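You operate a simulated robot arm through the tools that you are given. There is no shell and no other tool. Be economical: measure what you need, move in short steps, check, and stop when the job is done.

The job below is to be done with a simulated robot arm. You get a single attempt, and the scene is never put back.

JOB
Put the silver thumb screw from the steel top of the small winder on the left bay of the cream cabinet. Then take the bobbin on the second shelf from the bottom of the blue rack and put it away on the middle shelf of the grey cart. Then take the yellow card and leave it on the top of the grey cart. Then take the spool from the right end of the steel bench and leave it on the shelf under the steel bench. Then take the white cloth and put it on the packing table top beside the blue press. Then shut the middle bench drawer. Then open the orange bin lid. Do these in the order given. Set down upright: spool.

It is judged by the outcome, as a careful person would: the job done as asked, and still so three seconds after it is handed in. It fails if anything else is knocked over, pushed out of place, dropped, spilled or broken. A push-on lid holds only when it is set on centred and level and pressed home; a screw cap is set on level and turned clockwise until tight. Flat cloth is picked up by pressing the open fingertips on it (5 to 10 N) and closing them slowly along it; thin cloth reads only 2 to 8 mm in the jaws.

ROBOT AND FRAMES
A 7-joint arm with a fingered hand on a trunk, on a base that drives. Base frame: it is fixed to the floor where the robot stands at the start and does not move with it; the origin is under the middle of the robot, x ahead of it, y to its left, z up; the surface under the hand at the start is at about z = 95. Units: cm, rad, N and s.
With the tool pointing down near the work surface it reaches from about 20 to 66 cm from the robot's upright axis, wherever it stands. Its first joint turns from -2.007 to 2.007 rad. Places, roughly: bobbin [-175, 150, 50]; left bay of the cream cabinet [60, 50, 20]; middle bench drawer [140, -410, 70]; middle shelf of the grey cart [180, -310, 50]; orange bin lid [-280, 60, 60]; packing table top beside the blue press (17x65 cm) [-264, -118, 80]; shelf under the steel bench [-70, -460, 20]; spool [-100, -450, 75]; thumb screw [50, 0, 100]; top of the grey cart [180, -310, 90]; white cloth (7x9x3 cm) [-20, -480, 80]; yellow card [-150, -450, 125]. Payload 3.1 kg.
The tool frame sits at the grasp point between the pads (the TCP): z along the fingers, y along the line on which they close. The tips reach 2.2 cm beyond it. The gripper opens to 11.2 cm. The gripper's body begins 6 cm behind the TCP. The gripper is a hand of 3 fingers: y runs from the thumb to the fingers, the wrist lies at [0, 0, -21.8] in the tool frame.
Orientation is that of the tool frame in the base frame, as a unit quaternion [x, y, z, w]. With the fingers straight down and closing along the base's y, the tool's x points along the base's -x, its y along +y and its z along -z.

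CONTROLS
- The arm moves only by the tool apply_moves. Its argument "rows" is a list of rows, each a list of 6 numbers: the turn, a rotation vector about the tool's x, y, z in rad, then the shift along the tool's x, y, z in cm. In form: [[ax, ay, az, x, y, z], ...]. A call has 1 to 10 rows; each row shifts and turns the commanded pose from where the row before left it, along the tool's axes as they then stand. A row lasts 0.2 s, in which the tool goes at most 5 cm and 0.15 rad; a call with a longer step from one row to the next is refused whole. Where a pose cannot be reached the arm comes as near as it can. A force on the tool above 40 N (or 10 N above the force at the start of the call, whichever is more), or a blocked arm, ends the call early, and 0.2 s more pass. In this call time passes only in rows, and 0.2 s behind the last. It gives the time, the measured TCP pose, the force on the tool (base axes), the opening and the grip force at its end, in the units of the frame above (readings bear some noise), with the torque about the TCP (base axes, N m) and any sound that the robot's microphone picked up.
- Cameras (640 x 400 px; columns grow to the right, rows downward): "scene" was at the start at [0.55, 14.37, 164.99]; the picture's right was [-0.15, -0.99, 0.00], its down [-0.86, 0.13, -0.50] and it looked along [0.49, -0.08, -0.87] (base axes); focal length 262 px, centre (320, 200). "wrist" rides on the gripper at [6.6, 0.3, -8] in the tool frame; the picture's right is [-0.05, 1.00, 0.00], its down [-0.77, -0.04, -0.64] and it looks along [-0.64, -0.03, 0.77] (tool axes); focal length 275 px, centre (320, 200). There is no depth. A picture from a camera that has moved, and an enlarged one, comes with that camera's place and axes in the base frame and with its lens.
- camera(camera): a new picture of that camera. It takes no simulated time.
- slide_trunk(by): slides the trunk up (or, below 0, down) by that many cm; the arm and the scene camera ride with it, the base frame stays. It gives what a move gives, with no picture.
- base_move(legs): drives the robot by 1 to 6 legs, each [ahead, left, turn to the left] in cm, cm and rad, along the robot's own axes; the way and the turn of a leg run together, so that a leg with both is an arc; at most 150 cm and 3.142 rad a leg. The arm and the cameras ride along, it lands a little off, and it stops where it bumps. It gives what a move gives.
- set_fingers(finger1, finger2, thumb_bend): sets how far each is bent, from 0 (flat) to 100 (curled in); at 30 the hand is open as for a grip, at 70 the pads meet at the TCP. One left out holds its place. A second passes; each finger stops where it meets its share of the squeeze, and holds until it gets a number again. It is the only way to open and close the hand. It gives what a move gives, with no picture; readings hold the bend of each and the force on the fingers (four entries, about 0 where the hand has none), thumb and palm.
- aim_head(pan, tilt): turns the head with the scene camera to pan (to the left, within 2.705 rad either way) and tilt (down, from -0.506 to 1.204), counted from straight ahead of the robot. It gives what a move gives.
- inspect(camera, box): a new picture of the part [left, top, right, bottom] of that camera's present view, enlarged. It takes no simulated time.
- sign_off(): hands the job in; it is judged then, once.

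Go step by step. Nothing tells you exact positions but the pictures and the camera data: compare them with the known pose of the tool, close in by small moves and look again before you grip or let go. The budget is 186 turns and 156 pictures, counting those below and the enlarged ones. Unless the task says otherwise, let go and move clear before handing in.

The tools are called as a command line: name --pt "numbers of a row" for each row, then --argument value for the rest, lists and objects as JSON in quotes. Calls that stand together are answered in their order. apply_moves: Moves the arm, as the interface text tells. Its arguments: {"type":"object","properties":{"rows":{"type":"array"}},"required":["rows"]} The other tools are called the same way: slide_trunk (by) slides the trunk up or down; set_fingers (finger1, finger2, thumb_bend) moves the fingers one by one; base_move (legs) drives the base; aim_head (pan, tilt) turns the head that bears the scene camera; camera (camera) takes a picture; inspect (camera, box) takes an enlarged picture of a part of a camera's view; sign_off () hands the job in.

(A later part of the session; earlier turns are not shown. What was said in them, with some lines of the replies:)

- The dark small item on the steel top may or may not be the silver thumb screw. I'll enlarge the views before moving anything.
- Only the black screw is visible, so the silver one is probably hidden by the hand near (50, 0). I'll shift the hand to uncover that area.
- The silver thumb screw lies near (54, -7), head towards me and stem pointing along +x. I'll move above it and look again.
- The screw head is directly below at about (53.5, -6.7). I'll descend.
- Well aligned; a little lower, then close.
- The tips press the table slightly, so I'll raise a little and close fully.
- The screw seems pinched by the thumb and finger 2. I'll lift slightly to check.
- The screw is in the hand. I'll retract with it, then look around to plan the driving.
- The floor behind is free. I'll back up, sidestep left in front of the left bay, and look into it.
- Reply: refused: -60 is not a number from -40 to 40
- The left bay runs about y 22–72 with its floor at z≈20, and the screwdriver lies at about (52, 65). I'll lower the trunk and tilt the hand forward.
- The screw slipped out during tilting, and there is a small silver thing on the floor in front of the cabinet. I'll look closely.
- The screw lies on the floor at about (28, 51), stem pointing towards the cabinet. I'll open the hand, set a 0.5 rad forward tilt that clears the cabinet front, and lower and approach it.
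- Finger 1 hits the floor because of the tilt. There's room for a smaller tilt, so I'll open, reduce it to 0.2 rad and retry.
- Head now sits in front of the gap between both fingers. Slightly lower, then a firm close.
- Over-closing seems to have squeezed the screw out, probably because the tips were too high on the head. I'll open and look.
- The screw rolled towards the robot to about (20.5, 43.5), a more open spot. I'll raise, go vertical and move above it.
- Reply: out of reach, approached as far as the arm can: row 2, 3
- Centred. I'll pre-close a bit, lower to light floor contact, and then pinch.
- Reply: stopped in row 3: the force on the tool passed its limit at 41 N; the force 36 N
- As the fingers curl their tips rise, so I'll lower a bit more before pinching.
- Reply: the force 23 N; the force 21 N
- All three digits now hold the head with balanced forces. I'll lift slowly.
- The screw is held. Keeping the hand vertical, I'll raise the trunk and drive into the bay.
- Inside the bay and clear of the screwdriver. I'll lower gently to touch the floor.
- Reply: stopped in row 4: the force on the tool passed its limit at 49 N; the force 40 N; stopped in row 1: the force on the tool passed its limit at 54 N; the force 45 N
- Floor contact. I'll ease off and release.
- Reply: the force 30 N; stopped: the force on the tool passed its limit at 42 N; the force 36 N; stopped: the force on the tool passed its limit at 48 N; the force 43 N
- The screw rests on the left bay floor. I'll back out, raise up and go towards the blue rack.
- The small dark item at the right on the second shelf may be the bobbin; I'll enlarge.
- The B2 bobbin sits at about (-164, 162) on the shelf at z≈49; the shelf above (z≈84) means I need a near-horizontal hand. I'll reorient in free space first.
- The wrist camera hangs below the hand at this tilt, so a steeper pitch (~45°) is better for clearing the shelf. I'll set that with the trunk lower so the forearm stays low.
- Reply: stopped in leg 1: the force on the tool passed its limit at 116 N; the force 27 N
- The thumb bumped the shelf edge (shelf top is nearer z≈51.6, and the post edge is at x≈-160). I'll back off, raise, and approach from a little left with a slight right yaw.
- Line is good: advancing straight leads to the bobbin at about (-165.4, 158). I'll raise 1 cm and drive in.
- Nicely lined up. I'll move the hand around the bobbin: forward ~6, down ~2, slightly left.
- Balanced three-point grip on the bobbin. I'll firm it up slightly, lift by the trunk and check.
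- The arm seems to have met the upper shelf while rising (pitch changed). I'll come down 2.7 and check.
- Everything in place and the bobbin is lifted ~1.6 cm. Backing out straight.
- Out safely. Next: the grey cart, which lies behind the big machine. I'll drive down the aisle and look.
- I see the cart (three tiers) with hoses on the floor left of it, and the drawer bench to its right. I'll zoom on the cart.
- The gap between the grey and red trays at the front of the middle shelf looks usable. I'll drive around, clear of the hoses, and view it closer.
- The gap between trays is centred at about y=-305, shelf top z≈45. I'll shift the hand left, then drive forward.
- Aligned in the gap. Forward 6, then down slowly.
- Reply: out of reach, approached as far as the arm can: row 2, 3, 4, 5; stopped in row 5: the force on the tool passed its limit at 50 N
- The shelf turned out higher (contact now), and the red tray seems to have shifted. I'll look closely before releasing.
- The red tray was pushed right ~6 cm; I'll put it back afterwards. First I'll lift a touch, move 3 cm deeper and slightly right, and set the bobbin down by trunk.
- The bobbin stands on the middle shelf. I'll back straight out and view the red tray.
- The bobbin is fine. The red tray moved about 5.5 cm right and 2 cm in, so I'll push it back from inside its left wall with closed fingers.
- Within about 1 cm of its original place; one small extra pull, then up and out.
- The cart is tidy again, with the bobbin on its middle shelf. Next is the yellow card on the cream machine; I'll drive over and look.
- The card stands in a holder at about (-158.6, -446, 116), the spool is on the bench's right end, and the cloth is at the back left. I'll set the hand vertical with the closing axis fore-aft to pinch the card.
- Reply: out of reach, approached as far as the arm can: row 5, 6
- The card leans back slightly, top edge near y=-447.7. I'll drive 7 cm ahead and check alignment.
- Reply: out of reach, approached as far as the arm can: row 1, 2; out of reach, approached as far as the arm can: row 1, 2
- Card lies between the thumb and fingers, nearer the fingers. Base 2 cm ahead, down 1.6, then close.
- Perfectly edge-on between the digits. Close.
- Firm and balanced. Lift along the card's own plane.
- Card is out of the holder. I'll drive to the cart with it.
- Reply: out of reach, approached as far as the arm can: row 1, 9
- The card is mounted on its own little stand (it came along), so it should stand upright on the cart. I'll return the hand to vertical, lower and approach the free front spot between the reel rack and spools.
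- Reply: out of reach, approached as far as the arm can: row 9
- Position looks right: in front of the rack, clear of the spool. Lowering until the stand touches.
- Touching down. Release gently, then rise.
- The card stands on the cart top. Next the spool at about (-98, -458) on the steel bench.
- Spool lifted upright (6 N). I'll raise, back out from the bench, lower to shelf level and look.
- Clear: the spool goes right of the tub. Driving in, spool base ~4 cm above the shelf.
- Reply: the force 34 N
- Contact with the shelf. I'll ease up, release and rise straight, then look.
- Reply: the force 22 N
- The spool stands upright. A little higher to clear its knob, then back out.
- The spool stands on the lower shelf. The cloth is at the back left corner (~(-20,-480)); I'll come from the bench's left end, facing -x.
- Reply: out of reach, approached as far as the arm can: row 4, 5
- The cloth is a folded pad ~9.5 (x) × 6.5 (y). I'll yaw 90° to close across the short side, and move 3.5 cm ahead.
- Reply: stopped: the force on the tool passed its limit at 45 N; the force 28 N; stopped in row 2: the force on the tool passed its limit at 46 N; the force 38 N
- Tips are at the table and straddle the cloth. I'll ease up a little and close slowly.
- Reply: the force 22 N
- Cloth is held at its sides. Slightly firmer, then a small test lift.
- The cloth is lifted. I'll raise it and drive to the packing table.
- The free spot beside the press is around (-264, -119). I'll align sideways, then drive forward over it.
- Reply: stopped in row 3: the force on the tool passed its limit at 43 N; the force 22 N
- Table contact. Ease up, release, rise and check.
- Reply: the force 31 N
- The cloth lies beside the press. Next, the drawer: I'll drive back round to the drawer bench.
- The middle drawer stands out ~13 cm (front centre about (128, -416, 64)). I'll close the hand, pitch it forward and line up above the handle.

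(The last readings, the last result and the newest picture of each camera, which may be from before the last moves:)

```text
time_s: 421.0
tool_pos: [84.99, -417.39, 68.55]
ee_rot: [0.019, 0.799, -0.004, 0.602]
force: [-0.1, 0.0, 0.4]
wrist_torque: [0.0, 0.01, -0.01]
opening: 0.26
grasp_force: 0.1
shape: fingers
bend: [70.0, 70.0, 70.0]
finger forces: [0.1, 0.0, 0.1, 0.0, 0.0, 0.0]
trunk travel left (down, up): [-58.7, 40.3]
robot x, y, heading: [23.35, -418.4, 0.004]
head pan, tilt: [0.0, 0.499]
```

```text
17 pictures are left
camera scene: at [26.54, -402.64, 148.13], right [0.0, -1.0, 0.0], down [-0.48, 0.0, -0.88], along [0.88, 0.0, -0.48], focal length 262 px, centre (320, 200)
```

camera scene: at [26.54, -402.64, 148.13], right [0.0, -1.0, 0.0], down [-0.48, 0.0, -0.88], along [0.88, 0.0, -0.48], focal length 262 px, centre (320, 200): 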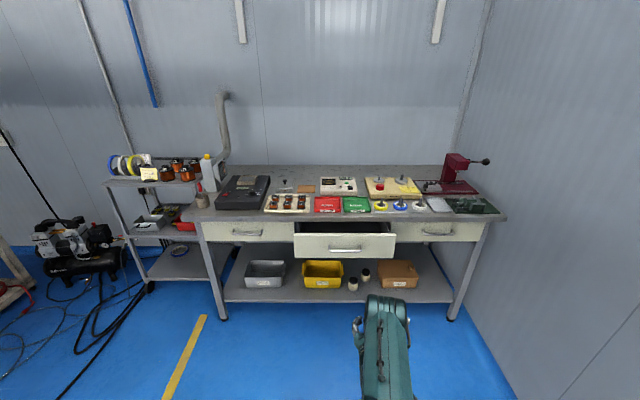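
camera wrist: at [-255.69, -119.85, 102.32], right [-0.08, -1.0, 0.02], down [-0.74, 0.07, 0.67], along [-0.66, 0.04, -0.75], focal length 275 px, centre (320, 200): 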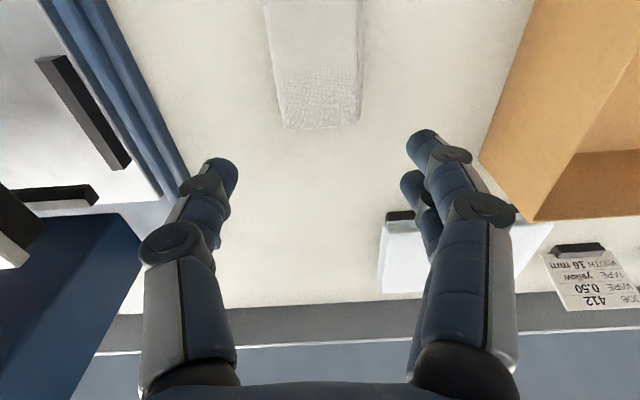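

slide_trunk --by 6.5

base_move --legs '[[22, 2, 0]]'

camera --camera "wrist"

inspect --camera "scene" --box '[260, 200, 440, 320]'

```text
time_s: 422.0
tool_pos: [84.85, -417.33, 75.02]
ee_rot: [0.02, 0.799, -0.005, 0.601]
force: [0.0, 0.4, -0.9]
wrist_torque: [0.01, -0.01, 0.03]
opening: 0.27
grasp_force: 0.1
shape: fingers
bend: [70.0, 70.0, 70.0]
finger forces: [0.0, 0.1, 0.0, 0.1, 0.1, 0.0]
trunk travel left (down, up): [-65.2, 33.8]
robot x, y, heading: [23.52, -417.82, 0.0]
head pan, tilt: [0.0, 0.499]
```

```text
time_s: 423.7
tool_pos: [107.11, -415.0, 75.13]
ee_rot: [0.018, 0.799, -0.004, 0.601]
force: [0.4, -0.4, 1.2]
wrist_torque: [0.02, -0.02, 0.02]
opening: 0.25
grasp_force: 0.0
shape: fingers
bend: [70.0, 70.0, 70.0]
finger forces: [0.0, 0.0, 0.0, 0.1, 0.0, 0.0]
trunk travel left (down, up): [-65.2, 33.8]
robot x, y, heading: [45.28, -415.72, 0.004]
head pan, tilt: [0.0, 0.499]
```

```text
16 pictures are left
camera wrist: at [97.42, -414.45, 71.01], right [0.05, 1.0, 0.06], down [-0.4, -0.04, 0.92], along [0.92, -0.07, 0.4], focal length 275 px, centre (320, 200)
```

wrist: 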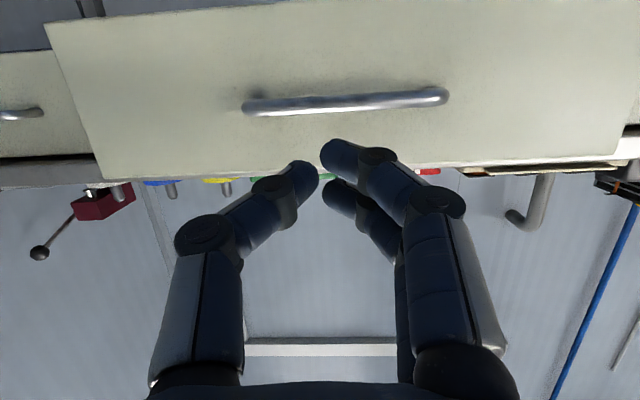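

```text
3.33 times, centred on (350, 260) of scene
camera zoom: at [48.71, -400.55, 154.62], right [0.0, -1.0, 0.0], down [-0.48, 0.0, -0.88], along [0.88, 0.0, -0.48], focal length 875 px, centre (220, 0)
```

zoom: 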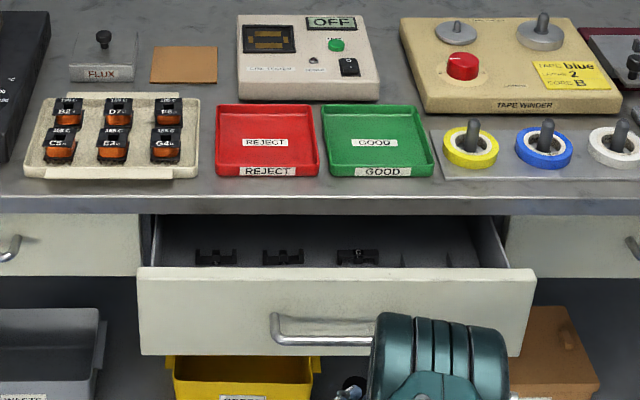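

Tips are just above handle level; raise 1.8 cm, then push by driving forward.

slide_trunk --by 1.8

base_move --legs '[[13, 0, 0]]'

base_move --legs '[[6, 0, 0]]'

camera --camera "scene"

```text
time_s: 424.4
tool_pos: [106.94, -415.06, 76.95]
ee_rot: [0.018, 0.799, -0.003, 0.601]
force: [0.0, 0.2, 0.0]
wrist_torque: [-0.03, 0.02, 0.01]
opening: 0.28
grasp_force: 0.0
shape: fingers
bend: [70.0, 70.0, 70.0]
finger forces: [0.0, 0.1, 0.0, 0.0, 0.0, 0.0]
trunk travel left (down, up): [-67.0, 32.0]
robot x, y, heading: [45.57, -415.89, 0.005]
head pan, tilt: [0.0, 0.499]
```

```text
time_s: 425.6
tool_pos: [120.15, -415.15, 76.82]
ee_rot: [0.018, 0.799, -0.003, 0.601]
force: [0.2, 0.2, -0.6]
wrist_torque: [-0.03, -0.01, -0.01]
opening: 0.26
grasp_force: 0.0
shape: fingers
bend: [70.0, 70.0, 70.0]
finger forces: [0.0, 0.1, 0.0, 0.0, 0.1, 0.0]
trunk travel left (down, up): [-67.0, 32.0]
robot x, y, heading: [58.32, -415.92, 0.002]
head pan, tilt: [0.0, 0.499]
```

```text
time_s: 426.6
tool_pos: [126.18, -415.08, 76.75]
ee_rot: [0.018, 0.799, -0.003, 0.6]
force: [0.1, -0.1, 0.0]
wrist_torque: [0.01, -0.05, 0.01]
opening: 0.27
grasp_force: 0.0
shape: fingers
bend: [70.0, 70.0, 70.0]
finger forces: [0.0, 0.0, 0.1, 0.1, 0.0, 0.0]
trunk travel left (down, up): [-67.0, 32.0]
robot x, y, heading: [64.89, -416.19, 0.005]
head pan, tilt: [0.0, 0.499]
```

```text
14 pictures are left
camera scene: at [67.9, -400.51, 156.42], right [0.0, -1.0, 0.0], down [-0.48, 0.0, -0.88], along [0.88, 0.0, -0.48], focal length 262 px, centre (320, 200)
```

scene: 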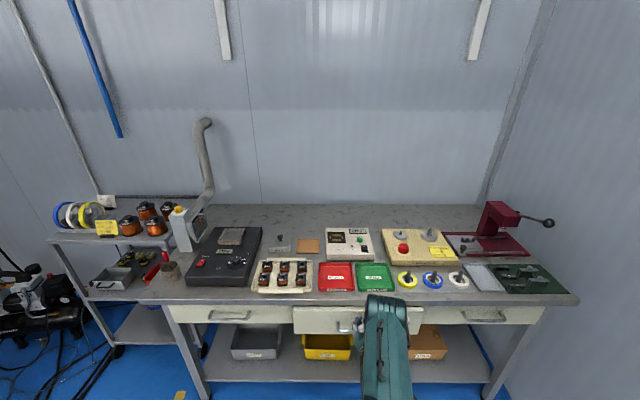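

The drawer is moving with little force. Push further in small steps.

base_move --legs '[[4, 0, 0]]'

base_move --legs '[[4, 0, 0]]'

inspect --camera "scene" --box '[160, 270, 560, 400]'

```text
time_s: 427.5
tool_pos: [130.16, -415.19, 76.83]
ee_rot: [0.018, 0.799, -0.003, 0.6]
force: [0.2, -0.2, -0.1]
wrist_torque: [-0.02, 0.0, 0.0]
opening: 0.26
grasp_force: 0.1
shape: fingers
bend: [70.0, 70.0, 70.0]
finger forces: [0.1, 0.0, 0.1, 0.0, 0.0, 0.1]
trunk travel left (down, up): [-67.0, 32.0]
robot x, y, heading: [68.51, -415.84, 0.006]
head pan, tilt: [0.0, 0.499]
```

```text
time_s: 428.4
tool_pos: [132.07, -415.1, 76.59]
ee_rot: [0.022, 0.804, -0.004, 0.594]
force: [-13.2, -0.3, 2.9]
wrist_torque: [-0.01, -0.08, -0.19]
opening: 0.03
grasp_force: 8.8
shape: fingers
bend: [70.0, 73.0, 71.0]
finger forces: [0.1, 8.1, 0.0, 0.0, 9.0, 0.1]
trunk travel left (down, up): [-67.0, 32.0]
robot x, y, heading: [71.12, -415.83, 0.005]
head pan, tilt: [0.0, 0.499]
stopped in leg 1: the force on the tool passed its limit at 70 N (the readings are from after the stop); the commanded pose is now the measured one
```

```text
1.60 times, centred on (360, 335) of scene
camera zoom: at [74.06, -400.48, 156.44], right [0.0, -1.0, 0.0], down [-0.48, 0.0, -0.88], along [0.88, 0.0, -0.48], focal length 420 px, centre (256, -16)
```

zoom: 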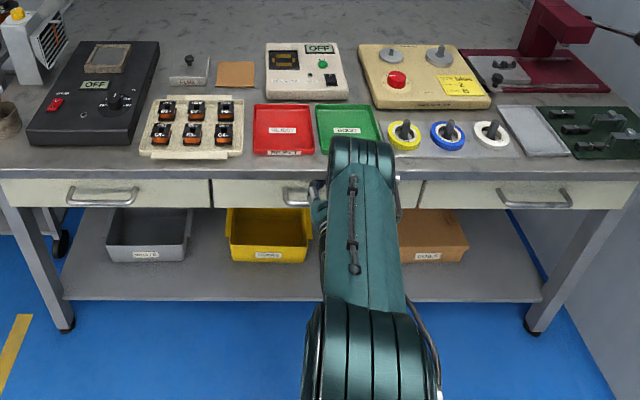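

The drawer is flush with its neighbours, shut. I'll back off and drive to the bins.

base_move --legs '[[-30, 0, 0], [0, 95, 0], [-150, 0, 0], [-31, 0, 0], [0, 150, 0], [0, 150, 0]]'

slide_trunk --by 15

base_move --legs '[[0, 75, 0], [0, 0, -3.13]]'

camera --camera "scene"

```text
time_s: 457.8
tool_pos: [-81.35, -16.89, 76.51]
ee_rot: [0.011, 0.805, 0.004, 0.593]
force: [-0.4, 0.0, -0.2]
wrist_torque: [-0.02, -0.03, 0.02]
opening: 0.19
grasp_force: 0.0
shape: fingers
bend: [70.0, 70.0, 70.0]
finger forces: [0.0, 0.0, 0.1, 0.1, 0.0, 0.0]
trunk travel left (down, up): [-67.0, 32.0]
robot x, y, heading: [-142.01, -18.93, 0.025]
head pan, tilt: [0.0, 0.499]
```

```text
time_s: 459.6
tool_pos: [-81.24, -16.87, 91.37]
ee_rot: [0.013, 0.804, 0.002, 0.595]
force: [0.6, 0.1, 0.4]
wrist_torque: [0.0, -0.01, -0.01]
opening: 0.21
grasp_force: 0.0
shape: fingers
bend: [70.0, 70.0, 70.0]
finger forces: [0.0, 0.0, 0.1, 0.0, 0.0, 0.0]
trunk travel left (down, up): [-82.0, 17.0]
robot x, y, heading: [-142.0, -19.39, 0.026]
head pan, tilt: [0.0, 0.499]
```

```text
time_s: 471.0
tool_pos: [-205.29, 54.36, 91.43]
ee_rot: [0.805, -0.014, -0.594, 0.002]
force: [0.3, -0.4, 0.3]
wrist_torque: [0.07, 0.01, 0.02]
opening: 0.2
grasp_force: 0.0
shape: fingers
bend: [70.0, 70.0, 70.0]
finger forces: [0.0, 0.2, 0.0, 0.0, 0.0, 0.0]
trunk travel left (down, up): [-82.0, 17.0]
robot x, y, heading: [-144.21, 56.19, -3.122]
head pan, tilt: [0.0, 0.499]
```

```text
12 pictures are left
camera scene: at [-147.15, 40.92, 171.43], right [-0.02, 1.0, 0.0], down [0.48, 0.01, -0.88], along [-0.88, -0.02, -0.48], focal length 262 px, centre (320, 200)
```

scene: 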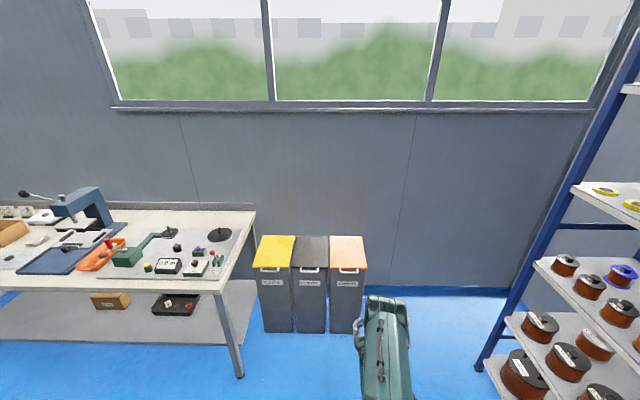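

inspect --camera "scene" --box '[240, 220, 400, 340]'

```text
3.33 times, centred on (320, 280) of scene
camera zoom: at [-147.15, 40.92, 171.43], right [-0.02, 1.0, 0.0], down [0.48, 0.01, -0.88], along [-0.88, -0.02, -0.48], focal length 875 px, centre (320, -67)
```

zoom: 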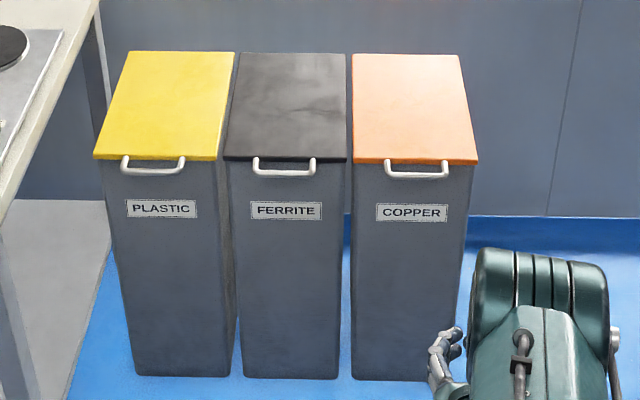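

The orange COPPER lid has a bar handle at its front (about x≈-261, y≈55, z≈61), hinged at the back. I'll bring the closed fingers below the bar.

slide_trunk --by -34.5

base_move --legs '[[40, -1, -0.02]]'

camera --camera "wrist"

```text
time_s: 474.4
tool_pos: [-205.28, 54.33, 56.84]
ee_rot: [0.804, -0.014, -0.594, 0.001]
force: [0.7, 0.9, -0.4]
wrist_torque: [0.01, -0.01, -0.02]
opening: 0.19
grasp_force: 0.0
shape: fingers
bend: [70.0, 70.0, 70.0]
finger forces: [0.0, 0.0, 0.1, 0.0, 0.0, 0.0]
trunk travel left (down, up): [-47.5, 51.5]
robot x, y, heading: [-144.41, 56.29, -3.116]
head pan, tilt: [0.0, 0.499]
```

```text
time_s: 476.9
tool_pos: [-245.67, 55.69, 56.89]
ee_rot: [0.804, -0.02, -0.594, -0.003]
force: [-0.1, 0.0, -0.1]
wrist_torque: [0.01, -0.03, 0.01]
opening: 0.19
grasp_force: 0.0
shape: fingers
bend: [70.0, 70.0, 70.0]
finger forces: [0.0, 0.0, 0.0, 0.0, 0.1, 0.0]
trunk travel left (down, up): [-47.5, 51.5]
robot x, y, heading: [-184.69, 56.64, -3.136]
head pan, tilt: [0.0, 0.499]
```

```text
10 pictures are left
camera wrist: at [-236.08, 54.99, 53.02], right [-0.05, -1.0, 0.06], down [0.38, 0.04, 0.92], along [-0.92, 0.07, 0.38], focal length 275 px, centre (320, 200)
```

wrist: 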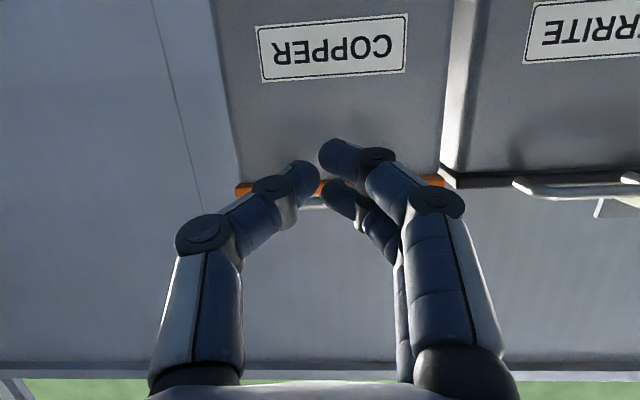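

Bar is at z≈63.5; fingers are below it. Forward under the bar, then lift a little.

base_move --legs '[[14.3, 0, 0]]'

slide_trunk --by 9

camera --camera "scene"

```text
time_s: 478.2
tool_pos: [-260.03, 55.78, 56.96]
ee_rot: [0.805, -0.02, -0.593, -0.003]
force: [0.1, -0.1, 0.1]
wrist_torque: [0.0, -0.03, -0.02]
opening: 0.18
grasp_force: 0.0
shape: fingers
bend: [70.0, 70.0, 70.0]
finger forces: [0.0, 0.0, 0.1, 0.0, 0.1, 0.0]
trunk travel left (down, up): [-47.5, 51.5]
robot x, y, heading: [-199.15, 56.87, -3.135]
head pan, tilt: [0.0, 0.499]
```

```text
time_s: 479.5
tool_pos: [-260.02, 55.99, 65.86]
ee_rot: [0.805, -0.021, -0.593, -0.004]
force: [0.6, -0.4, -1.6]
wrist_torque: [0.03, -0.01, 0.01]
opening: 0.2
grasp_force: 0.4
shape: fingers
bend: [70.0, 70.0, 70.0]
finger forces: [0.1, 1.5, 0.0, 0.0, 0.1, 0.1]
trunk travel left (down, up): [-56.5, 42.5]
robot x, y, heading: [-198.85, 56.73, -3.144]
head pan, tilt: [0.0, 0.499]
```

```text
9 pictures are left
camera scene: at [-202.19, 41.38, 145.92], right [0.0, 1.0, 0.0], down [0.48, 0.0, -0.88], along [-0.88, 0.0, -0.48], focal length 262 px, centre (320, 200)
```

scene: 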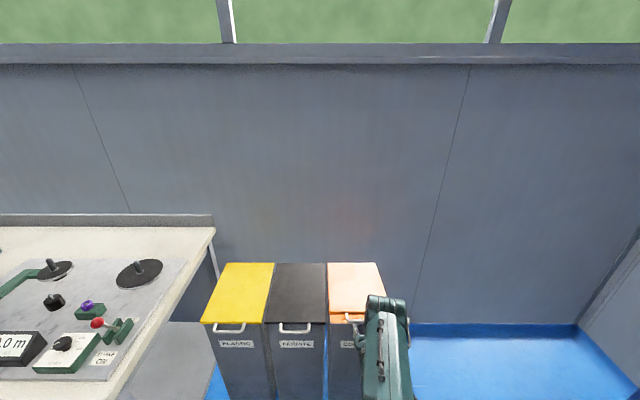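

The lid's front is rising with the fingers. Continue in an up-and-forward arc.

base_move --legs '[[4, 0, 0]]'

slide_trunk --by 8

base_move --legs '[[4, 0, 0]]'

slide_trunk --by 8

base_move --legs '[[5, 0, 0]]'

slide_trunk --by 6

camera --camera "scene"

```text
time_s: 480.4
tool_pos: [-263.99, 55.75, 65.81]
ee_rot: [0.804, -0.021, -0.594, -0.005]
force: [1.9, -0.3, -0.9]
wrist_torque: [0.02, 0.11, 0.04]
opening: 0.19
grasp_force: 0.8
shape: fingers
bend: [70.0, 70.0, 70.0]
finger forces: [0.0, 1.7, 0.0, 0.0, 0.1, 0.0]
trunk travel left (down, up): [-56.5, 42.5]
robot x, y, heading: [-202.96, 56.87, -3.138]
head pan, tilt: [0.0, 0.499]
```

```text
time_s: 481.5
tool_pos: [-263.96, 55.75, 74.01]
ee_rot: [0.805, -0.021, -0.593, -0.004]
force: [0.7, 0.0, -1.5]
wrist_torque: [0.01, -0.05, 0.01]
opening: 0.17
grasp_force: 0.4
shape: fingers
bend: [70.0, 70.0, 70.0]
finger forces: [0.1, 1.6, 0.0, 0.0, 0.0, 0.0]
trunk travel left (down, up): [-64.5, 34.5]
robot x, y, heading: [-203.18, 56.7, -3.145]
head pan, tilt: [0.0, 0.499]
```

```text
time_s: 482.4
tool_pos: [-268.23, 55.72, 73.92]
ee_rot: [0.805, -0.021, -0.593, -0.004]
force: [1.3, 0.6, -0.8]
wrist_torque: [0.02, 0.0, 0.02]
opening: 0.2
grasp_force: 1.1
shape: fingers
bend: [70.0, 70.0, 70.0]
finger forces: [0.0, 1.9, 0.0, 0.1, 0.0, 0.0]
trunk travel left (down, up): [-64.5, 34.5]
robot x, y, heading: [-207.38, 56.67, -3.137]
head pan, tilt: [0.0, 0.499]
```

```text
time_s: 483.6
tool_pos: [-267.96, 55.86, 81.97]
ee_rot: [0.805, -0.021, -0.593, -0.004]
force: [1.1, -0.7, -0.4]
wrist_torque: [0.01, -0.01, -0.01]
opening: 0.2
grasp_force: 0.7
shape: fingers
bend: [70.0, 70.0, 70.0]
finger forces: [0.0, 1.2, 0.0, 0.0, 0.0, 0.0]
trunk travel left (down, up): [-72.5, 26.5]
robot x, y, heading: [-207.1, 56.51, -3.138]
head pan, tilt: [0.0, 0.499]
```

```text
time_s: 484.5
tool_pos: [-273.07, 55.68, 81.85]
ee_rot: [0.805, -0.02, -0.593, -0.003]
force: [1.4, 0.1, -0.7]
wrist_torque: [0.01, -0.01, 0.0]
opening: 0.17
grasp_force: 0.1
shape: fingers
bend: [70.0, 70.0, 70.0]
finger forces: [0.0, 1.3, 0.0, 0.1, 0.0, 0.1]
trunk travel left (down, up): [-72.5, 26.5]
robot x, y, heading: [-212.3, 56.66, -3.137]
head pan, tilt: [0.0, 0.499]
```

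```text
time_s: 485.5
tool_pos: [-273.0, 55.71, 88.06]
ee_rot: [0.804, -0.02, -0.594, -0.003]
force: [2.3, 0.3, 2.0]
wrist_torque: [0.04, 0.04, -0.02]
opening: 0.13
grasp_force: 1.4
shape: fingers
bend: [70.0, 70.0, 71.0]
finger forces: [0.0, 0.1, 0.0, 0.0, 3.0, 0.0]
trunk travel left (down, up): [-78.5, 20.5]
robot x, y, heading: [-212.39, 56.55, -3.14]
head pan, tilt: [0.0, 0.499]
```

```text
8 pictures are left
camera scene: at [-215.06, 41.34, 167.94], right [0.0, 1.0, 0.0], down [0.48, 0.0, -0.88], along [-0.88, 0.0, -0.48], focal length 262 px, centre (320, 200)
```

scene: 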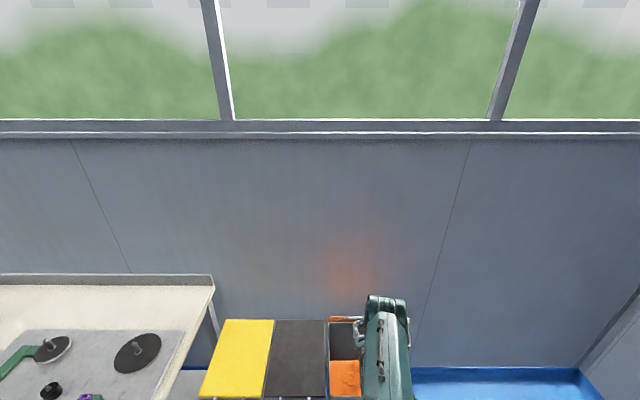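

The lid is well up. Push it on backwards past vertical.

base_move --legs '[[7, 0, 0]]'

apply_moves --pt "0 0 0 -0.6 0 1.9" --pt "0 0 0 -0.6 0 1.9" --pt "0 0 0 -0.6 0 1.9" --pt "0 0 0 -0.6 0 1.9"

camera --camera "wrist"

```text
time_s: 486.5
tool_pos: [-280.23, 55.75, 87.88]
ee_rot: [0.805, -0.022, -0.593, -0.005]
force: [-0.6, 0.5, 0.7]
wrist_torque: [0.01, 0.05, -0.01]
opening: 0.19
grasp_force: 0.2
shape: fingers
bend: [70.0, 70.0, 70.0]
finger forces: [0.1, 0.7, 0.1, 0.1, 0.0, 0.0]
trunk travel left (down, up): [-78.5, 20.5]
robot x, y, heading: [-219.3, 56.57, -3.137]
head pan, tilt: [0.0, 0.499]
```

```text
time_s: 487.5
tool_pos: [-288.06, 56.06, 87.89]
ee_rot: [0.804, -0.021, -0.594, -0.003]
force: [-0.1, -0.2, -0.1]
wrist_torque: [-0.01, -0.02, 0.02]
opening: 0.19
grasp_force: 0.1
shape: fingers
bend: [70.0, 70.0, 70.0]
finger forces: [0.0, 0.1, 0.0, 0.1, 0.1, 0.0]
trunk travel left (down, up): [-78.5, 20.5]
robot x, y, heading: [-219.06, 56.26, -3.139]
head pan, tilt: [0.0, 0.499]
```

```text
7 pictures are left
camera wrist: at [-278.48, 55.26, 84.03], right [-0.05, -1.0, 0.06], down [0.38, 0.04, 0.92], along [-0.92, 0.07, 0.38], focal length 275 px, centre (320, 200)
```

wrist: 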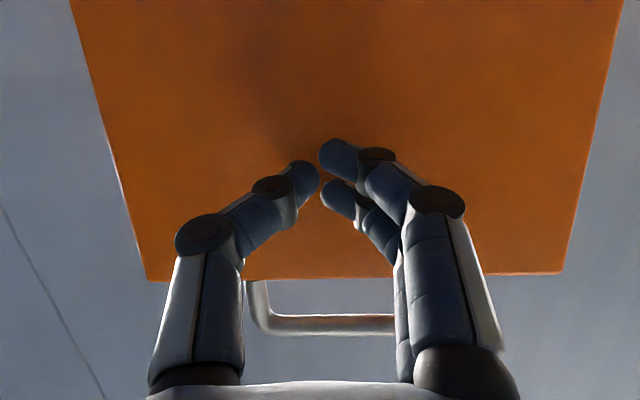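

The lid is at about 80°. Push ~8 cm more so it goes past vertical to its stop.

apply_moves --pt "0 0 0 -0.5 0 1.6" --pt "0 0 0 -0.5 0 1.6" --pt "0 0 0 -0.5 0 1.6" --pt "0 0 0 -0.5 0 1.6" --pt "0 0 0 -0.5 0 1.6"

camera --camera "wrist"

```text
time_s: 488.0
tool_pos: [-288.7, 56.03, 87.26]
ee_rot: [0.811, -0.022, -0.585, -0.003]
force: [30.1, -0.1, 6.8]
wrist_torque: [0.08, 0.21, -0.14]
opening: 0.06
grasp_force: 16.4
shape: fingers
bend: [70.0, 75.0, 71.0]
finger forces: [0.0, 16.7, 0.0, 0.0, 16.6, 0.0]
trunk travel left (down, up): [-78.5, 20.5]
robot x, y, heading: [-219.19, 56.5, -3.139]
head pan, tilt: [0.0, 0.499]
stopped in row 2: the force on the tool passed its limit at 48 N (the readings are from after the stop); the commanded pose is now the measured one
```

```text
6 pictures are left
camera wrist: at [-279.06, 55.26, 83.68], right [-0.05, -1.0, 0.07], down [0.36, 0.04, 0.93], along [-0.93, 0.07, 0.36], focal length 275 px, centre (320, 200)
```

wrist: 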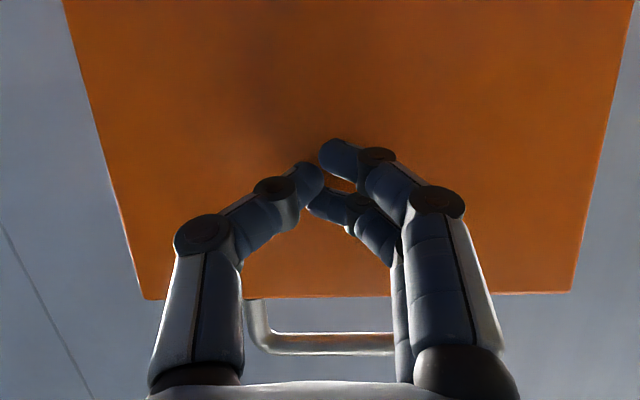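

The lid hit its open stop. I'll withdraw and see that it stays open.

base_move --legs '[[-5, 0, 0], [-40, 0, 0]]'

camera --camera "scene"

```text
time_s: 491.0
tool_pos: [-243.97, 56.22, 87.47]
ee_rot: [0.81, -0.022, -0.586, -0.003]
force: [-0.1, 1.0, 0.8]
wrist_torque: [-0.04, -0.01, -0.01]
opening: 0.19
grasp_force: 0.0
shape: fingers
bend: [70.0, 70.0, 70.0]
finger forces: [0.0, 0.0, 0.0, 0.0, 0.1, 0.1]
trunk travel left (down, up): [-78.5, 20.5]
robot x, y, heading: [-173.95, 56.78, -3.14]
head pan, tilt: [0.0, 0.499]
```

```text
5 pictures are left
camera scene: at [-176.94, 41.47, 167.93], right [0.0, 1.0, 0.0], down [0.48, 0.0, -0.88], along [-0.88, 0.0, -0.48], focal length 262 px, centre (320, 200)
```

scene: 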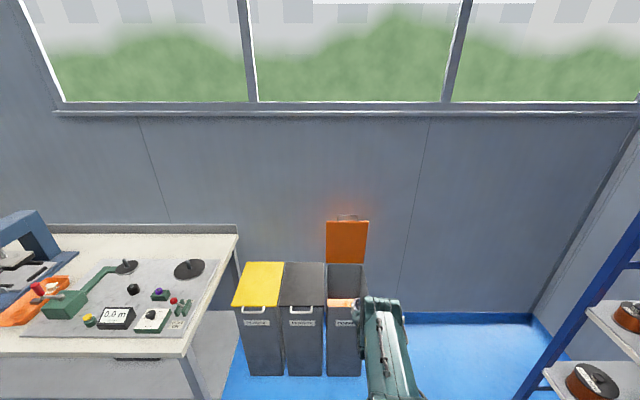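

The lid stays open by itself and the hand is clear, so all seven steps are done. I'm handing in now.

sign_off

```text
The job is handed in.
```

I did all seven steps in the order given and handed the job in, with these slips along the way:

- **Thumb screw:** it slipped out of the hand onto the floor while I was carrying it. I picked it up again and set it in the left bay.
- **Blue rack:** the thumb bumped a shelf edge hard on the way to the bobbin, and the arm touched the shelf above while lifting it. Nothing there looked moved afterwards.
- **Red tray:** while placing the bobbin I pushed the red tray on the cart's middle shelf about 6 cm. I moved it back to within about 1 cm of where it was.
- **Yellow card:** its small stand came with it, so it stands upright on the cart top.

The spool was upright on the shelf when I let go. The middle drawer looked flush with its neighbours, and the orange lid was still standing open after I backed away.
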